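You operate a simulated robot arm through the tools that you are given. There is no shell and no other tool. Be economical: measure what you need, move in short steps, check, and stop when the job is done.

Carry out the task below with a simulated robot arm. There is one attempt and no reset: what you move stays moved.

TASK
Fetch the wavy disc and set it on top of the banded orange box.
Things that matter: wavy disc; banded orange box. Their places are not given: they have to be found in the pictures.

It is judged by the outcome, as a careful person would: the job done as asked, and still so three seconds after it is handed in. It fails if anything else is knocked over, pushed out of place, dropped, spilled or broken.

THE ROBOT
A 7-joint arm with a two-finger parallel gripper, fixed in place. Base frame: the origin is at the foot of the arm, x ahead of it, y to its left, z up; the work surface is at about z = 80. Lengths are in cm, angles in degrees, forces in N, time in s.
With the tool pointing down near the work surface it reaches from about 30 to 70 cm from the base axis. Its first joint turns from -66.0 to 66.0 degrees. Payload 1.57 kg.
Tool frame: the origin (TCP) lies between the finger pads and is the grasp point; the fingertips stand 3 cm ahead of it; z points along the fingers, y is the line along which they close. The gripper opens to 11 cm. The fingers are 2.4 cm wide and 1.2 cm thick; the gripper's body (4.8 by 11.2 cm) begins 7.8 cm behind the TCP.
Orientation is that of the tool frame in the base frame, as a unit quaternion [w, x, y, z]. With the fingers straight down and closing along the base's y, the tool's x points along the base's -x, its y along +y and its z along -z.

THE INTERFACE
- The arm moves only by the tool drive_tool. Its argument "moves" is a list of rows, each a list of 3 entries, a list of its own where there are three numbers: the shift along the tool's x, y, z in units of 30 mm (1.0 is 30 mm), then the turn about the tool's z in units of 4 degrees (1.0 is 4 degrees), then the closure in counts, from 0 (fully open) to 255 (shut). In form: [[[x, y, z], yaw, jaw], ...]. A call has 1 to 12 rows; each row shifts and turns the commanded pose from where the row before left it, along the tool's axes as they then stand. A call with a number of a shift or a turn outside -1 to 1 is refused whole. A row lasts 0.2 s, in which the tool goes at most 5 cm and 8.6 degrees; a call with a longer step from one row to the next is refused whole, and so is a gripper value outside its range. A pose out of reach is approached as far as the arm can. The call stops where the force on the tool passes 40 N (or 10 N more than at its start, if that is more) or the arm is blocked; 0.2 s more then pass. The fingers move at their own pace (about 10.8 cm/s each) and stop on an object; they squeeze with about 27 N. The grip force told is the motor's: it shows also when the fingers shut on nothing. Time passes only in rows, and 0.2 s behind the last, so rows that do not move let the fingers close. It gives the time, the measured TCP pose, the force on the tool (base axes), the opening and the grip force at its end, in the units of the frame above (readings bear some noise), and new pictures: "pictures" is both (left out), scene, wrist or none.
- Cameras (640 x 400 px; columns grow to the right, rows downward): "scene" is fixed at [16.67, -39.07, 140.84]; the picture's right is [0.77, -0.63, 0.00], its down [-0.34, -0.41, -0.85] and it looks along [0.54, 0.66, -0.53] (base axes); focal length 311 px, centre (320, 200). "wrist" rides on the gripper at [-3.6, 0, -8] in the tool frame; the picture's right is [0.00, -1.00, 0.00], its down [0.97, 0.00, -0.24] and it looks along [0.24, 0.00, 0.97] (tool axes); focal length 218 px, centre (320, 200).
- locate(camera, pixels): for up to 12 pixels [column, row] of the newest picture of that camera ("zoom" is the newest enlarged one), the place [x, y, z] in the base frame of the surface seen there, good to about 0.3 cm. No time passes.
- close_up(camera, box): a new picture of the part [left, top, right, bottom] of that camera's present view, enlarged. No time passes.
- job_done(): hands the job in; it is judged then, once.

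Work in short steps. Measure before you move; look again where a grasp or a placing could have gone wrong, and mend it. You have 60 turns and 100 pictures in all, the two below and enlarged ones among them. Open the gripper and draw the arm clear of the work before you hand the job in, unless the task says otherwise; then end with one line.

The tools are called after "Call:" as name(argument=value, ...) on one line, values as JSON. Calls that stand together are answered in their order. drive_tool: Moves the arm, as the interface text tells. Its arguments: {"type":"object","properties":{"moves":{"type":"array","items":{"type":"array"}},"pictures":{"type":"string","enum":["both","scene","wrist","none"]}},"required":["moves"]} The other tools are called the same way: locate (camera, pixels) gives the place of the surface under pixels of a picture; close_up (camera, box) takes an enlarged picture of a part of a camera's view; job_done () hands the job in.

At the start:

```text
time_s: 0.0
eef_pos: [44.8, 16.54, 107.69]
ee_rot: [0.0, 0.0, 1.0, 0.0]
force: [0.1, -1.1, 0.7]
finger_gap: 11.02
grasp_force: 0.1
```

scene: 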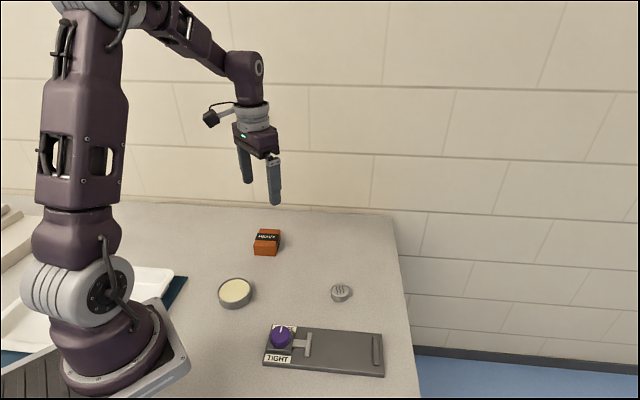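
wrist: 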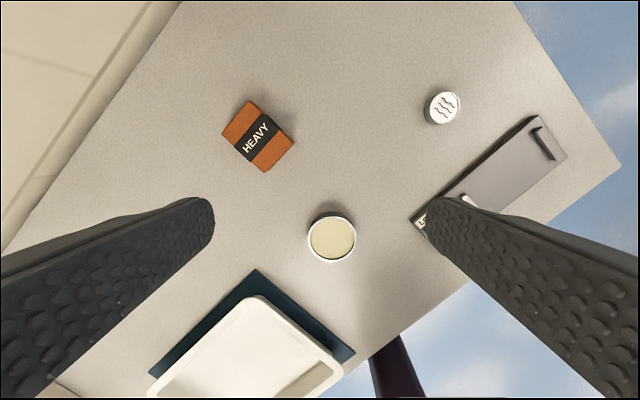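

The wavy disc appears at wrist (442,107) and the orange box at (258,136). I'll measure both.

Call:
close_up(camera="wrist", box=[400, 70, 500, 140])

Call:
locate(camera="wrist", pixels=[[444, 107], [428, 107], [460, 107], [444, 92], [430, 118], [258, 136], [249, 101], [222, 133], [264, 171], [294, 142], [410, 107]])

Call:
locate(camera="scene", pixels=[[341, 290], [341, 300], [341, 285], [267, 237], [266, 252], [255, 241], [278, 241], [262, 230], [280, 231]])

```text
5.71 times, centred on (450, 105) of wrist
```

zoom: 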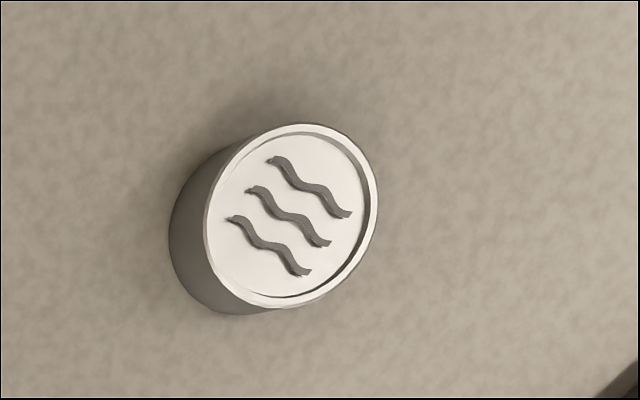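

```text
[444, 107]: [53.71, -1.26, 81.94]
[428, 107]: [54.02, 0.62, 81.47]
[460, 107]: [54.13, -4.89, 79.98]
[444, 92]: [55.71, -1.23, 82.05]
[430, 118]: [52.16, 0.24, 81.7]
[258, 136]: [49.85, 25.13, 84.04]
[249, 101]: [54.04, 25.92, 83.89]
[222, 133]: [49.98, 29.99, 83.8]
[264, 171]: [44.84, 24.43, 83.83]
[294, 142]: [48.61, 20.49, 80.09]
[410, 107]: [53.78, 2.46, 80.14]
```

```text
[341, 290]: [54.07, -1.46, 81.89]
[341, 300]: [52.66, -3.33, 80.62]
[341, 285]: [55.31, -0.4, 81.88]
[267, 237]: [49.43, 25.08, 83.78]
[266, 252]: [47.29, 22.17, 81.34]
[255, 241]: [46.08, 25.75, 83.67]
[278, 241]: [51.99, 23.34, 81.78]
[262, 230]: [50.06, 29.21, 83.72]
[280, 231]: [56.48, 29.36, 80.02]
```

The disc top is centred at about (53.7, -1.3, 82), about 4 cm across. The box top is at about z 83.8, centred near (49.8, 25.2). I'll move above the disc with the jaws half closed, then look.

Call:
drive_tool(moves=[[[-0.495, -0.99, 0.4], 0, 90], [[-0.495, -0.99, 0.4], 0, 90], [[-0.495, -0.99, 0.4], 0, 90], [[-0.495, -0.99, 0.4], 0, 90], [[-0.495, -0.99, 0.4], 0, 90], [[-0.495, -0.99, 0.4], 0, 90], [[0, 0, 0], 0, 90]])

Call:
locate(camera="scene", pixels=[[273, 326], [380, 335], [377, 345], [310, 335]])

```text
time_s: 1.6
eef_pos: [53.73, -1.33, 100.33]
ee_rot: [-0.001, 0.0, 1.0, 0.001]
force: [0.1, 0.9, -0.4]
finger_gap: 7.11
grasp_force: 0.1
```

scene: 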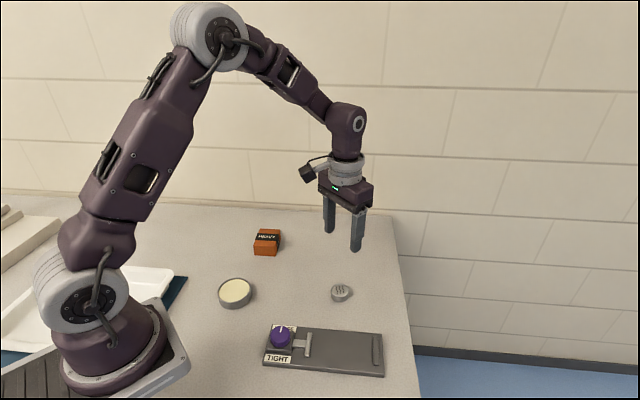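
wrist: 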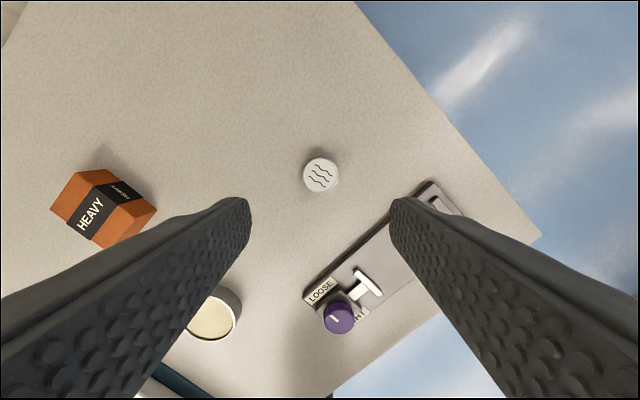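

```text
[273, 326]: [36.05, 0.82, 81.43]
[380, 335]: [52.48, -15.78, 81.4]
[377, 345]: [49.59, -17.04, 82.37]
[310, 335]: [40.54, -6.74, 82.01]
```

The panel is well clear of the disc. I'll refine the disc centre at wrist (320,175).

Call:
close_up(camera="wrist", box=[280, 150, 360, 200])

Call:
locate(camera="wrist", pixels=[[320, 175], [306, 175], [335, 175], [320, 162], [320, 189]])

```text
8.00 times, centred on (320, 175) of wrist
```

zoom: 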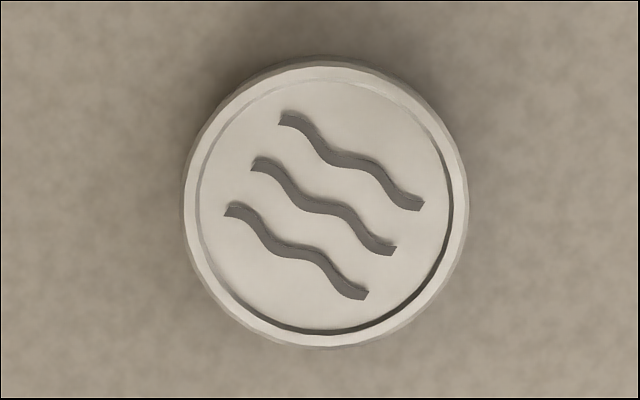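

```text
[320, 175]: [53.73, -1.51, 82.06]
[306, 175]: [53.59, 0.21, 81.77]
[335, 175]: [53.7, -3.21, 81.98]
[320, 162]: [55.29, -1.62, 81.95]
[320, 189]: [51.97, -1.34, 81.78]
```

The disc is centred at about (53.7, -1.5), and the gripper is aligned with it. I'll descend to TCP z≈83.4, so the tips are at 80.4.

Call:
drive_tool(moves=[[[0, -0.06, 1], 0, 90], [[0, 0, 1], 0, 90], [[0, 0, 1], 0, 90], [[0, 0, 1], 0, 90], [[0, 0, 0.8], 0, 90], [[0, 0, 0.5], 0, 90], [[0, 0, 0.34], 0, 90], [[0, 0, 0], 0, 90]], pictures="wrist")

```text
time_s: 3.4
eef_pos: [53.78, -1.47, 83.46]
ee_rot: [0.001, 0.0, 1.0, 0.0]
force: [0.6, -0.3, 0.2]
finger_gap: 7.11
grasp_force: 0.0
```

wrist: 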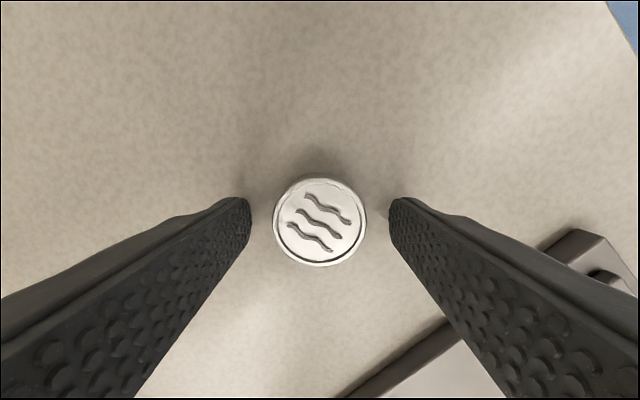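

The disc sits centred between the fingers, so I'll close and then lift a little.

Call:
drive_tool(moves=[[[0, 0, 0], 0, 255], [[0, 0, 0], 0, 255], [[0, 0, 0], 0, 255], [[0, 0, -0.3], 0, 255], [[0, 0, -0.7], 0, 255], [[0, 0, -1], 0, 255], [[0, 0, 0], 0, 255]])

```text
time_s: 5.0
eef_pos: [53.66, -1.57, 89.49]
ee_rot: [0.001, 0.0, 1.0, 0.0]
force: [-0.4, 0.3, 0.0]
finger_gap: 0.0
grasp_force: 20.7
```

scene: 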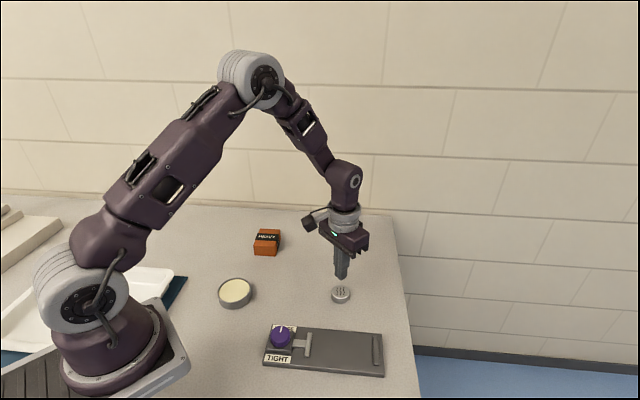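
wrist: 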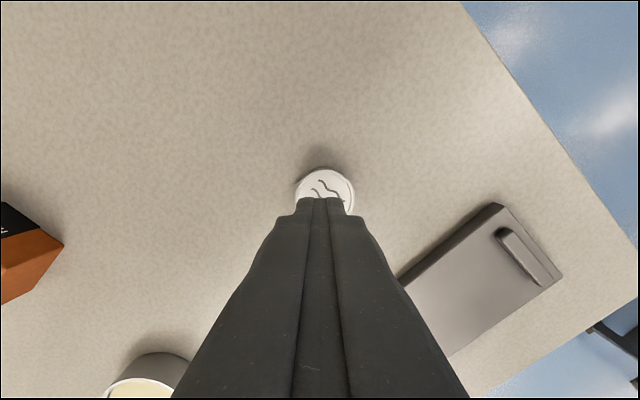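

The fingers shut on nothing: the gap reads 0 and the disc is still on the table. I'll find where it is and how it lies.

Call:
close_up(camera="wrist", box=[270, 150, 382, 220])

Call:
close_up(camera="scene", box=[300, 250, 380, 310])

Call:
locate(camera="scene", pixels=[[341, 291], [341, 285], [333, 291], [350, 291], [341, 297], [341, 302]])

Call:
locate(camera="wrist", pixels=[[325, 185], [325, 172], [298, 190], [353, 190], [320, 215], [320, 230]])

```text
5.71 times, centred on (326, 185) of wrist
```

zoom: 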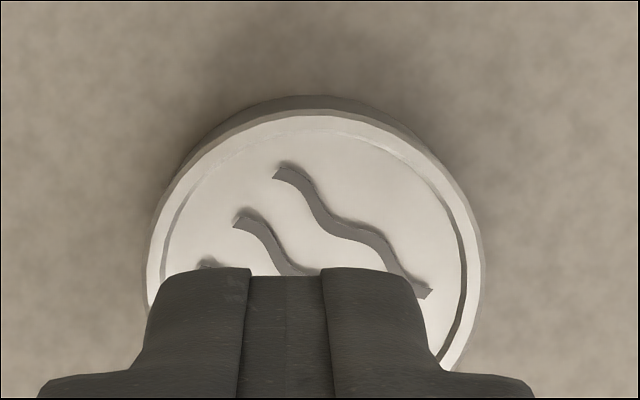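

```text
6.67 times, centred on (340, 280) of scene
```

zoom: 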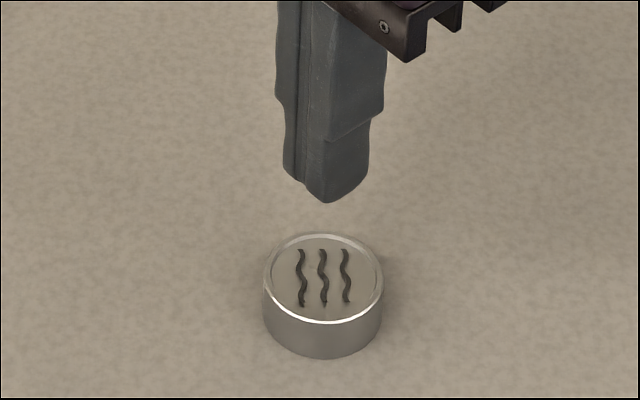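

```text
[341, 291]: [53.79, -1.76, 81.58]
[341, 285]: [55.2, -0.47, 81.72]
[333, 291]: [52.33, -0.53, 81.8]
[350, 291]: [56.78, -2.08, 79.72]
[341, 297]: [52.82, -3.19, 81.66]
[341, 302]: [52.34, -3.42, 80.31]
```

```text
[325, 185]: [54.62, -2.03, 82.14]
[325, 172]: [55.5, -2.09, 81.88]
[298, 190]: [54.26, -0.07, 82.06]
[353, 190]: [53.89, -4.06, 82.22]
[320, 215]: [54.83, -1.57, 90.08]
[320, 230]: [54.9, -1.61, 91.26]
```

The disc moved only slightly, to about (53.7, -1.9), and it's still flat. The rounded tips probably slid off its rim. I'll reopen, go slightly lower, close, and check the gap before lifting.

Call:
drive_tool(moves=[[[0, -0.11, 0], 0, 90], [[0, 0, 0], 0, 90], [[0, 0, 0.7], 0, 90], [[0, 0, 0.7], 0, 90], [[0, 0, 0.5], 0, 90], [[0, 0, 0.23], 0, 90], [[0, 0, 0], 0, 90]], pictures="both")

Call:
close_up(camera="scene", box=[300, 250, 380, 310])

```text
time_s: 6.6
eef_pos: [53.72, -1.79, 82.95]
ee_rot: [0.001, 0.0, 1.0, 0.0]
force: [-2.6, 0.7, 11.6]
finger_gap: 7.12
grasp_force: 0.1
```

scene: 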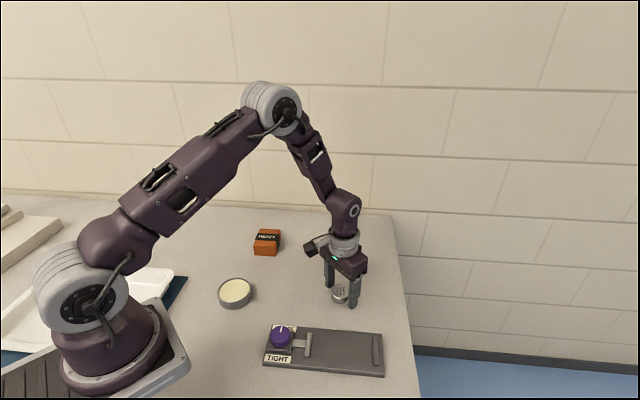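
wrist: 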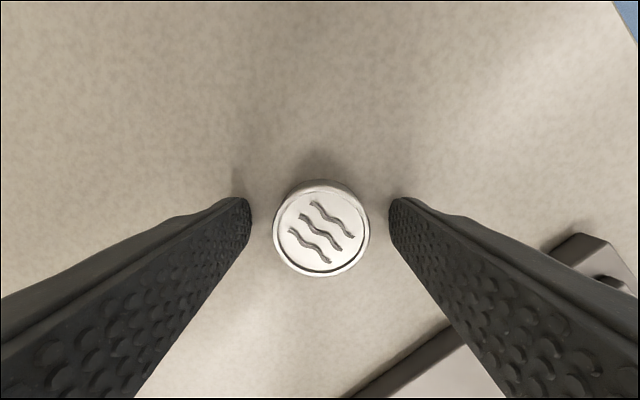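

```text
6.67 times, centred on (340, 280) of scene
```

zoom: 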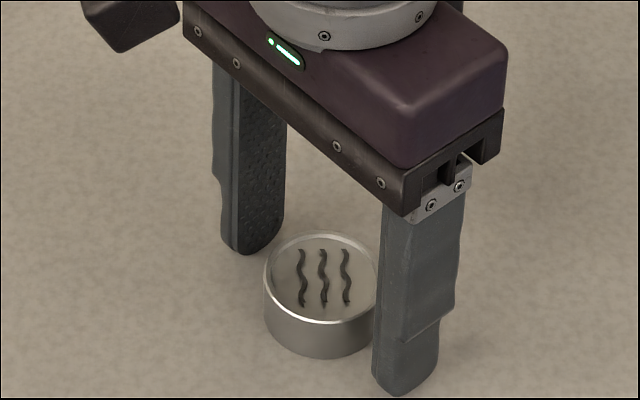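

The tips are just touching the table (11.6 N), so I'll back off 1 mm and close without lifting.

Call:
drive_tool(moves=[[[0, -0.02, -0.04], 0, 90], [[0, 0, 0], 0, 255], [[0, 0, 0], 0, 255], [[0, 0, 0], 0, 255], [[0, 0, 0], 0, 255]], pictures="wrist")

Call:
close_up(camera="scene", box=[300, 250, 380, 310])

```text
time_s: 7.8
eef_pos: [53.76, -1.99, 83.11]
ee_rot: [0.0, -0.001, 1.0, 0.0]
force: [0.2, -0.1, 0.1]
finger_gap: 4.27
grasp_force: 27.5
```

wrist: 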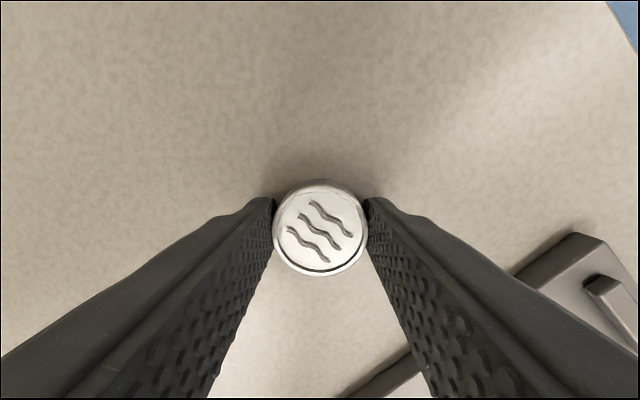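

```text
6.67 times, centred on (340, 280) of scene
```

zoom: 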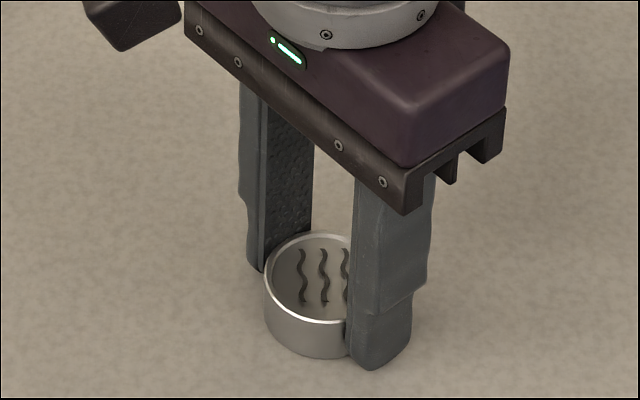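

The disc is gripped with a gap of 4.27. Now a slow lift.

Call:
drive_tool(moves=[[[0, 0, -0.03], 0, 255], [[0, 0, -0.05], 0, 255], [[0, 0, -0.08], 0, 255], [[0, 0, -0.12], 0, 255], [[0, 0, -0.15], 0, 255], [[0, 0, -0.15], 0, 255], [[0, 0, -0.1], 0, 255], [[0, 0, 0], 0, 255]], pictures="wrist")

Call:
close_up(camera="scene", box=[300, 250, 380, 310])

```text
time_s: 9.6
eef_pos: [53.72, -1.98, 85.23]
ee_rot: [0.001, 0.0, 1.0, 0.0]
force: [-1.1, -0.5, 0.0]
finger_gap: 4.26
grasp_force: 27.1
```

wrist: 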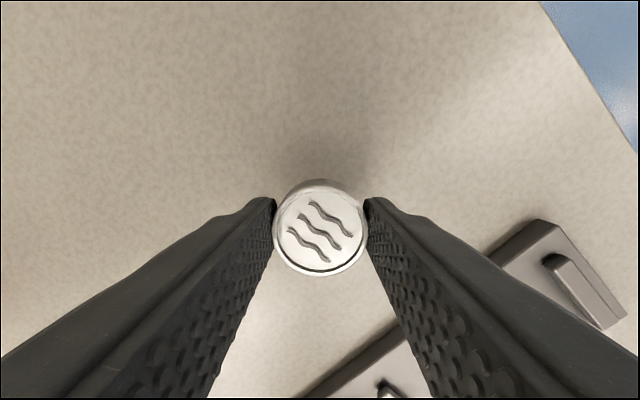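

```text
6.67 times, centred on (340, 280) of scene
```

zoom: 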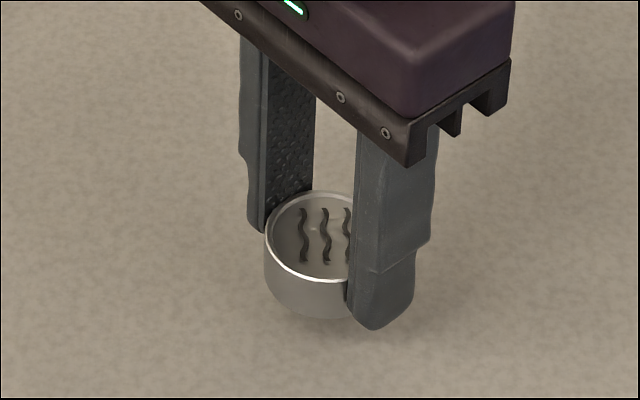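

The disc is up and held. I'll raise it gently and move toward the box, stopping short for a measurement.

Call:
drive_tool(moves=[[[0, 0, -0.1], 0, 255], [[0, 0, -0.2], 0, 255], [[0, 0, -0.3], 0, 255], [[0, 0, -0.4], 0, 255], [[0, 0, -0.4], 0, 255], [[0, 0, -0.4], 0, 255], [[0, 0, -0.3], 0, 255], [[0, 0, -0.2], 0, 255], [[0, 0, -0.1], 0, 255], [[0, 0, 0], 0, 255]], pictures="none")

Call:
drive_tool(moves=[[[0.02, 0.15, 0], 0, 255], [[0.05, 0.3, 0], 0, 255], [[0.08, 0.45, 0], 0, 255], [[0.1, 0.6, 0], 0, 255], [[0.1, 0.7, 0], 0, 255], [[0.1, 0.7, 0], 0, 255], [[0.1, 0.7, 0], 0, 255], [[0.1, 0.6, 0], 0, 255], [[0.08, 0.45, 0], 0, 255], [[0.05, 0.3, 0], 0, 255], [[0.02, 0.15, 0], 0, 255], [[0, 0, 0], 0, 255]])

```text
time_s: 11.8
eef_pos: [53.71, -1.83, 92.38]
ee_rot: [0.0, -0.001, 1.0, 0.0]
force: [-0.3, 0.1, -0.5]
finger_gap: 4.26
grasp_force: 27.2
```

```text
time_s: 14.4
eef_pos: [51.28, 13.49, 92.38]
ee_rot: [-0.001, 0.0, 1.0, 0.0]
force: [0.1, -1.0, -1.1]
finger_gap: 4.26
grasp_force: 26.9
```

scene: 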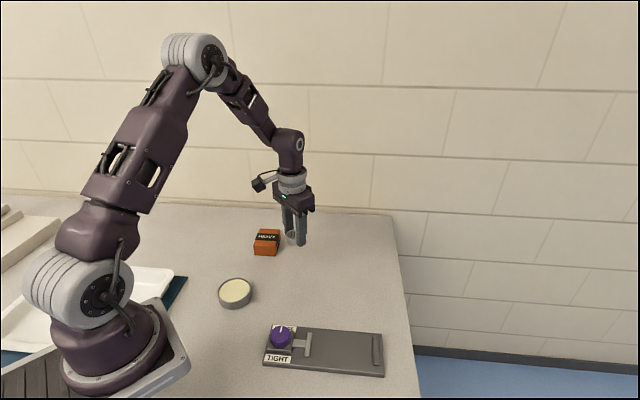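
wrist: 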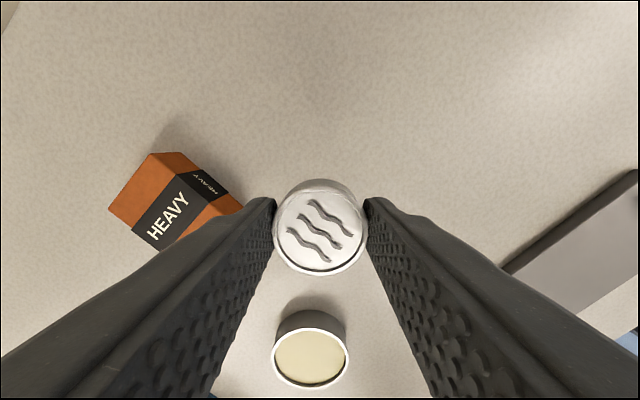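

The grip is holding. I'll measure the corners of the box top precisely.

Call:
close_up(camera="scene", box=[245, 220, 293, 262])

Call:
locate(camera="wrist", pixels=[[151, 155], [111, 207], [133, 231], [190, 174], [162, 205], [185, 190]])

```text
9.52 times, centred on (269, 241) of scene
```

zoom: 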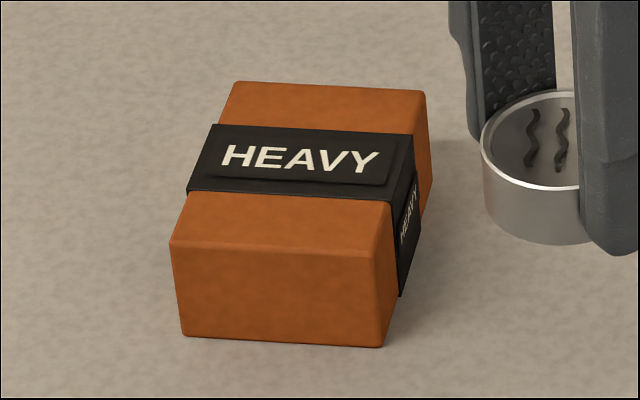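

```text
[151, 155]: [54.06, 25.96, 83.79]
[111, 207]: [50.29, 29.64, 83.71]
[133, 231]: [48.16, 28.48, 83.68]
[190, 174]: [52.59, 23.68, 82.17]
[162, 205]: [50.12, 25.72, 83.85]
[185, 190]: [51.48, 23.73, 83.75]
```

Call:
locate(camera="zoom", pixels=[[238, 87], [420, 96], [176, 240], [376, 252], [217, 128], [408, 140], [193, 188], [388, 198], [302, 160], [300, 110], [280, 220]])

```text
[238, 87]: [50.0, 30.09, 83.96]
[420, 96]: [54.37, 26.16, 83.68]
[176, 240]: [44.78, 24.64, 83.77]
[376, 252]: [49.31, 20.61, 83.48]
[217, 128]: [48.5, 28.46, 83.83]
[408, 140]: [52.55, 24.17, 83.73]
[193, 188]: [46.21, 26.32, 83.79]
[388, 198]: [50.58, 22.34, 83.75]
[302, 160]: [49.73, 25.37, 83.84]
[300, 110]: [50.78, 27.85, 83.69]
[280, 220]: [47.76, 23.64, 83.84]
```

The band centre is at (49.55, 25.35) with its top at z≈83.85. I'll move over it and lower part way.

Call:
drive_tool(moves=[[[0.03, 0.15, 0], 0, 255], [[0.05, 0.35, 0], 0, 255], [[0.08, 0.55, 0], 0, 255], [[0.1, 0.65, 0], 0, 255], [[0.1, 0.7, 0], 0, 255], [[0.1, 0.65, 0], 0, 255], [[0.06, 0.5, 0], 0, 255], [[0.05, 0.3, 0.1], 0, 255], [[0, 0.1, 0.3], 0, 255], [[0, 0, 0.4], 0, 255], [[0, 0, 0.3], 0, 255], [[0, 0, 0.1], 0, 255]])

Call:
close_up(camera="scene", box=[237, 200, 301, 260])

```text
time_s: 17.0
eef_pos: [49.68, 25.32, 88.71]
ee_rot: [0.0, 0.0, 1.0, 0.0]
force: [0.0, -0.8, -0.9]
finger_gap: 4.25
grasp_force: 27.2
```

scene: 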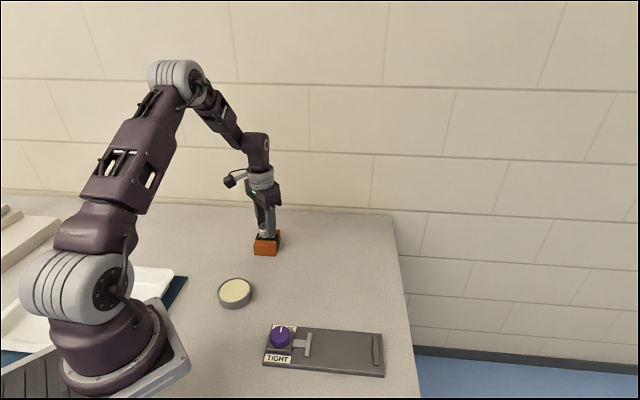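
wrist: 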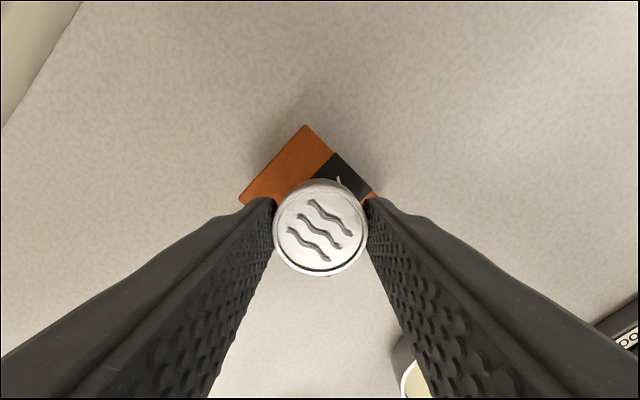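

```text
6.67 times, centred on (269, 230) of scene
```

zoom: 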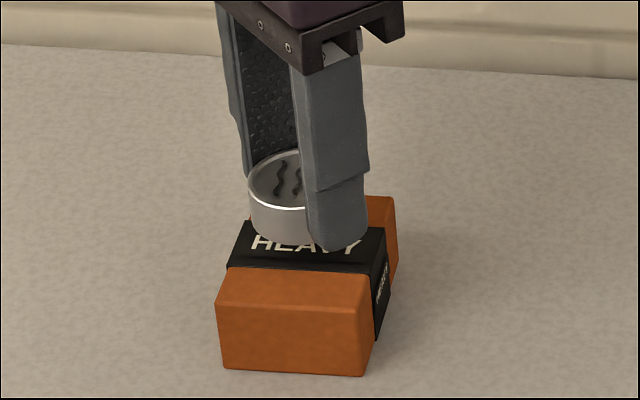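

The disc is over the band centre. I'll lower it slowly to about z 87.1 and watch the force.

Call:
drive_tool(moves=[[[0.02, 0, 0.2], 0, 255], [[0, 0, 0.15], 0, 255], [[0, 0, 0.1], 0, 255], [[0, 0, 0.06], 0, 255], [[0, 0, 0.03], 0, 255], [[0, 0, 0], 0, 255]], pictures="none")

Call:
close_up(camera="scene", box=[237, 200, 301, 260])

```text
time_s: 18.4
eef_pos: [49.61, 25.15, 87.19]
ee_rot: [0.0, 0.0, 1.0, 0.001]
force: [1.0, -0.6, -1.0]
finger_gap: 4.26
grasp_force: 27.1
```

```text
6.67 times, centred on (269, 230) of scene
```

zoom: 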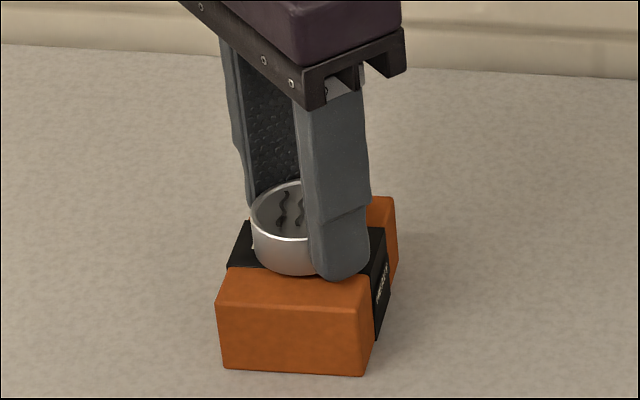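

There's no contact yet, so I'll inch down 1.5 mm.

Call:
drive_tool(moves=[[[0, 0.02, 0.03], 0, 255], [[0, 0, 0.02], 0, 255], [[0, 0, 0], 0, 255]], pictures="none")

```text
time_s: 19.2
eef_pos: [49.56, 25.43, 86.93]
ee_rot: [0.0, 0.001, 1.0, 0.0]
force: [0.0, -0.8, -1.0]
finger_gap: 4.23
grasp_force: 26.8
```

Call:
drive_tool(moves=[[[0, 0, 0.02], 0, 255], [[0, 0, 0.02], 0, 255], [[0, 0, 0], 0, 255]], pictures="none")

Call:
close_up(camera="scene", box=[249, 220, 289, 256])

```text
time_s: 20.0
eef_pos: [49.54, 25.37, 86.97]
ee_rot: [0.0, 0.0, 1.0, 0.0]
force: [0.0, -0.7, 0.4]
finger_gap: 4.23
grasp_force: 27.1
```

```text
11.11 times, centred on (269, 238) of scene
```

zoom: 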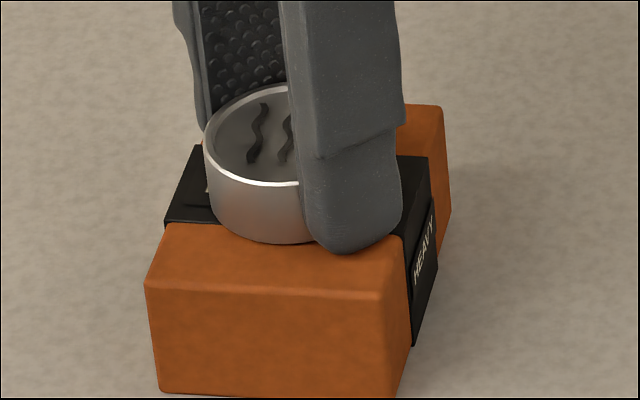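

The disc is at the surface, with slight contact. I'll release it gradually, then rise straight up.

Call:
drive_tool(moves=[[[0, 0, 0], 0, 140], [[0, 0, 0], 0, 90], [[0, 0, 0], 0, 90], [[0, 0, 0], 0, 90], [[0, 0, -0.2], 0, 90], [[0, 0, -0.5], 0, 90], [[0, 0, -0.8], 0, 90], [[0, 0, -1], 0, 90], [[0, 0, -1], 0, 90], [[0, 0, -0.5], 0, 90]])

Call:
close_up(camera="scene", box=[237, 210, 301, 260])

```text
time_s: 22.2
eef_pos: [49.61, 25.21, 98.86]
ee_rot: [0.001, 0.0, 1.0, 0.0]
force: [-0.2, -0.1, -0.2]
finger_gap: 7.11
grasp_force: 0.0
```

scene: 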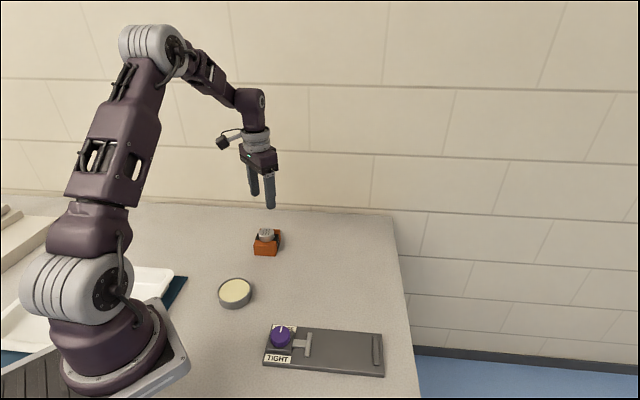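
wrist: 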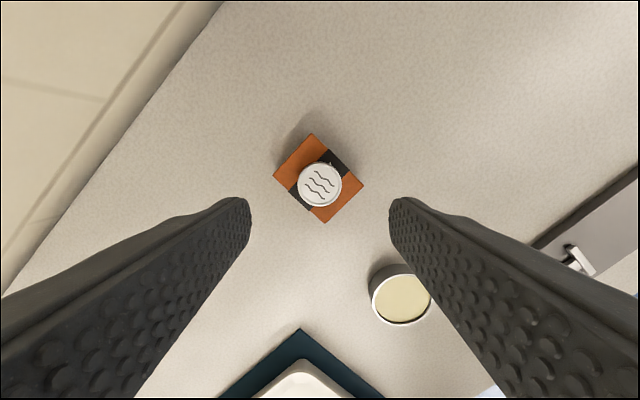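

```text
8.00 times, centred on (269, 235) of scene
```

zoom: 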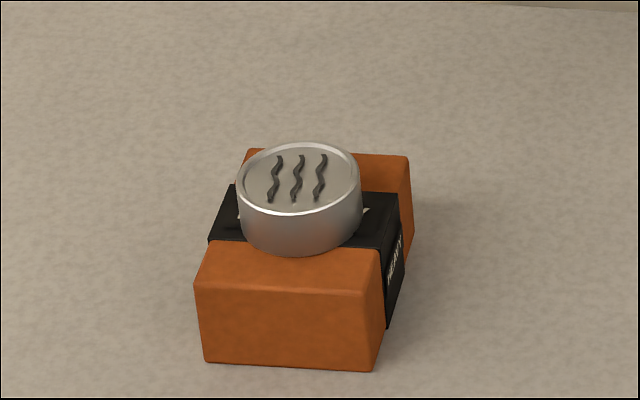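

The disc sits centred on the box, and nothing else has moved. The gripper is open and clear, so I'm handing the job in.

Call:
job_done()

```text
The job is handed in.
```

The wavy disc is resting flat and centred on top of the banded orange box. The first grasp slipped and nudged the disc a few millimetres on the table; the second held, nothing else was disturbed, and the arm is open and clear.
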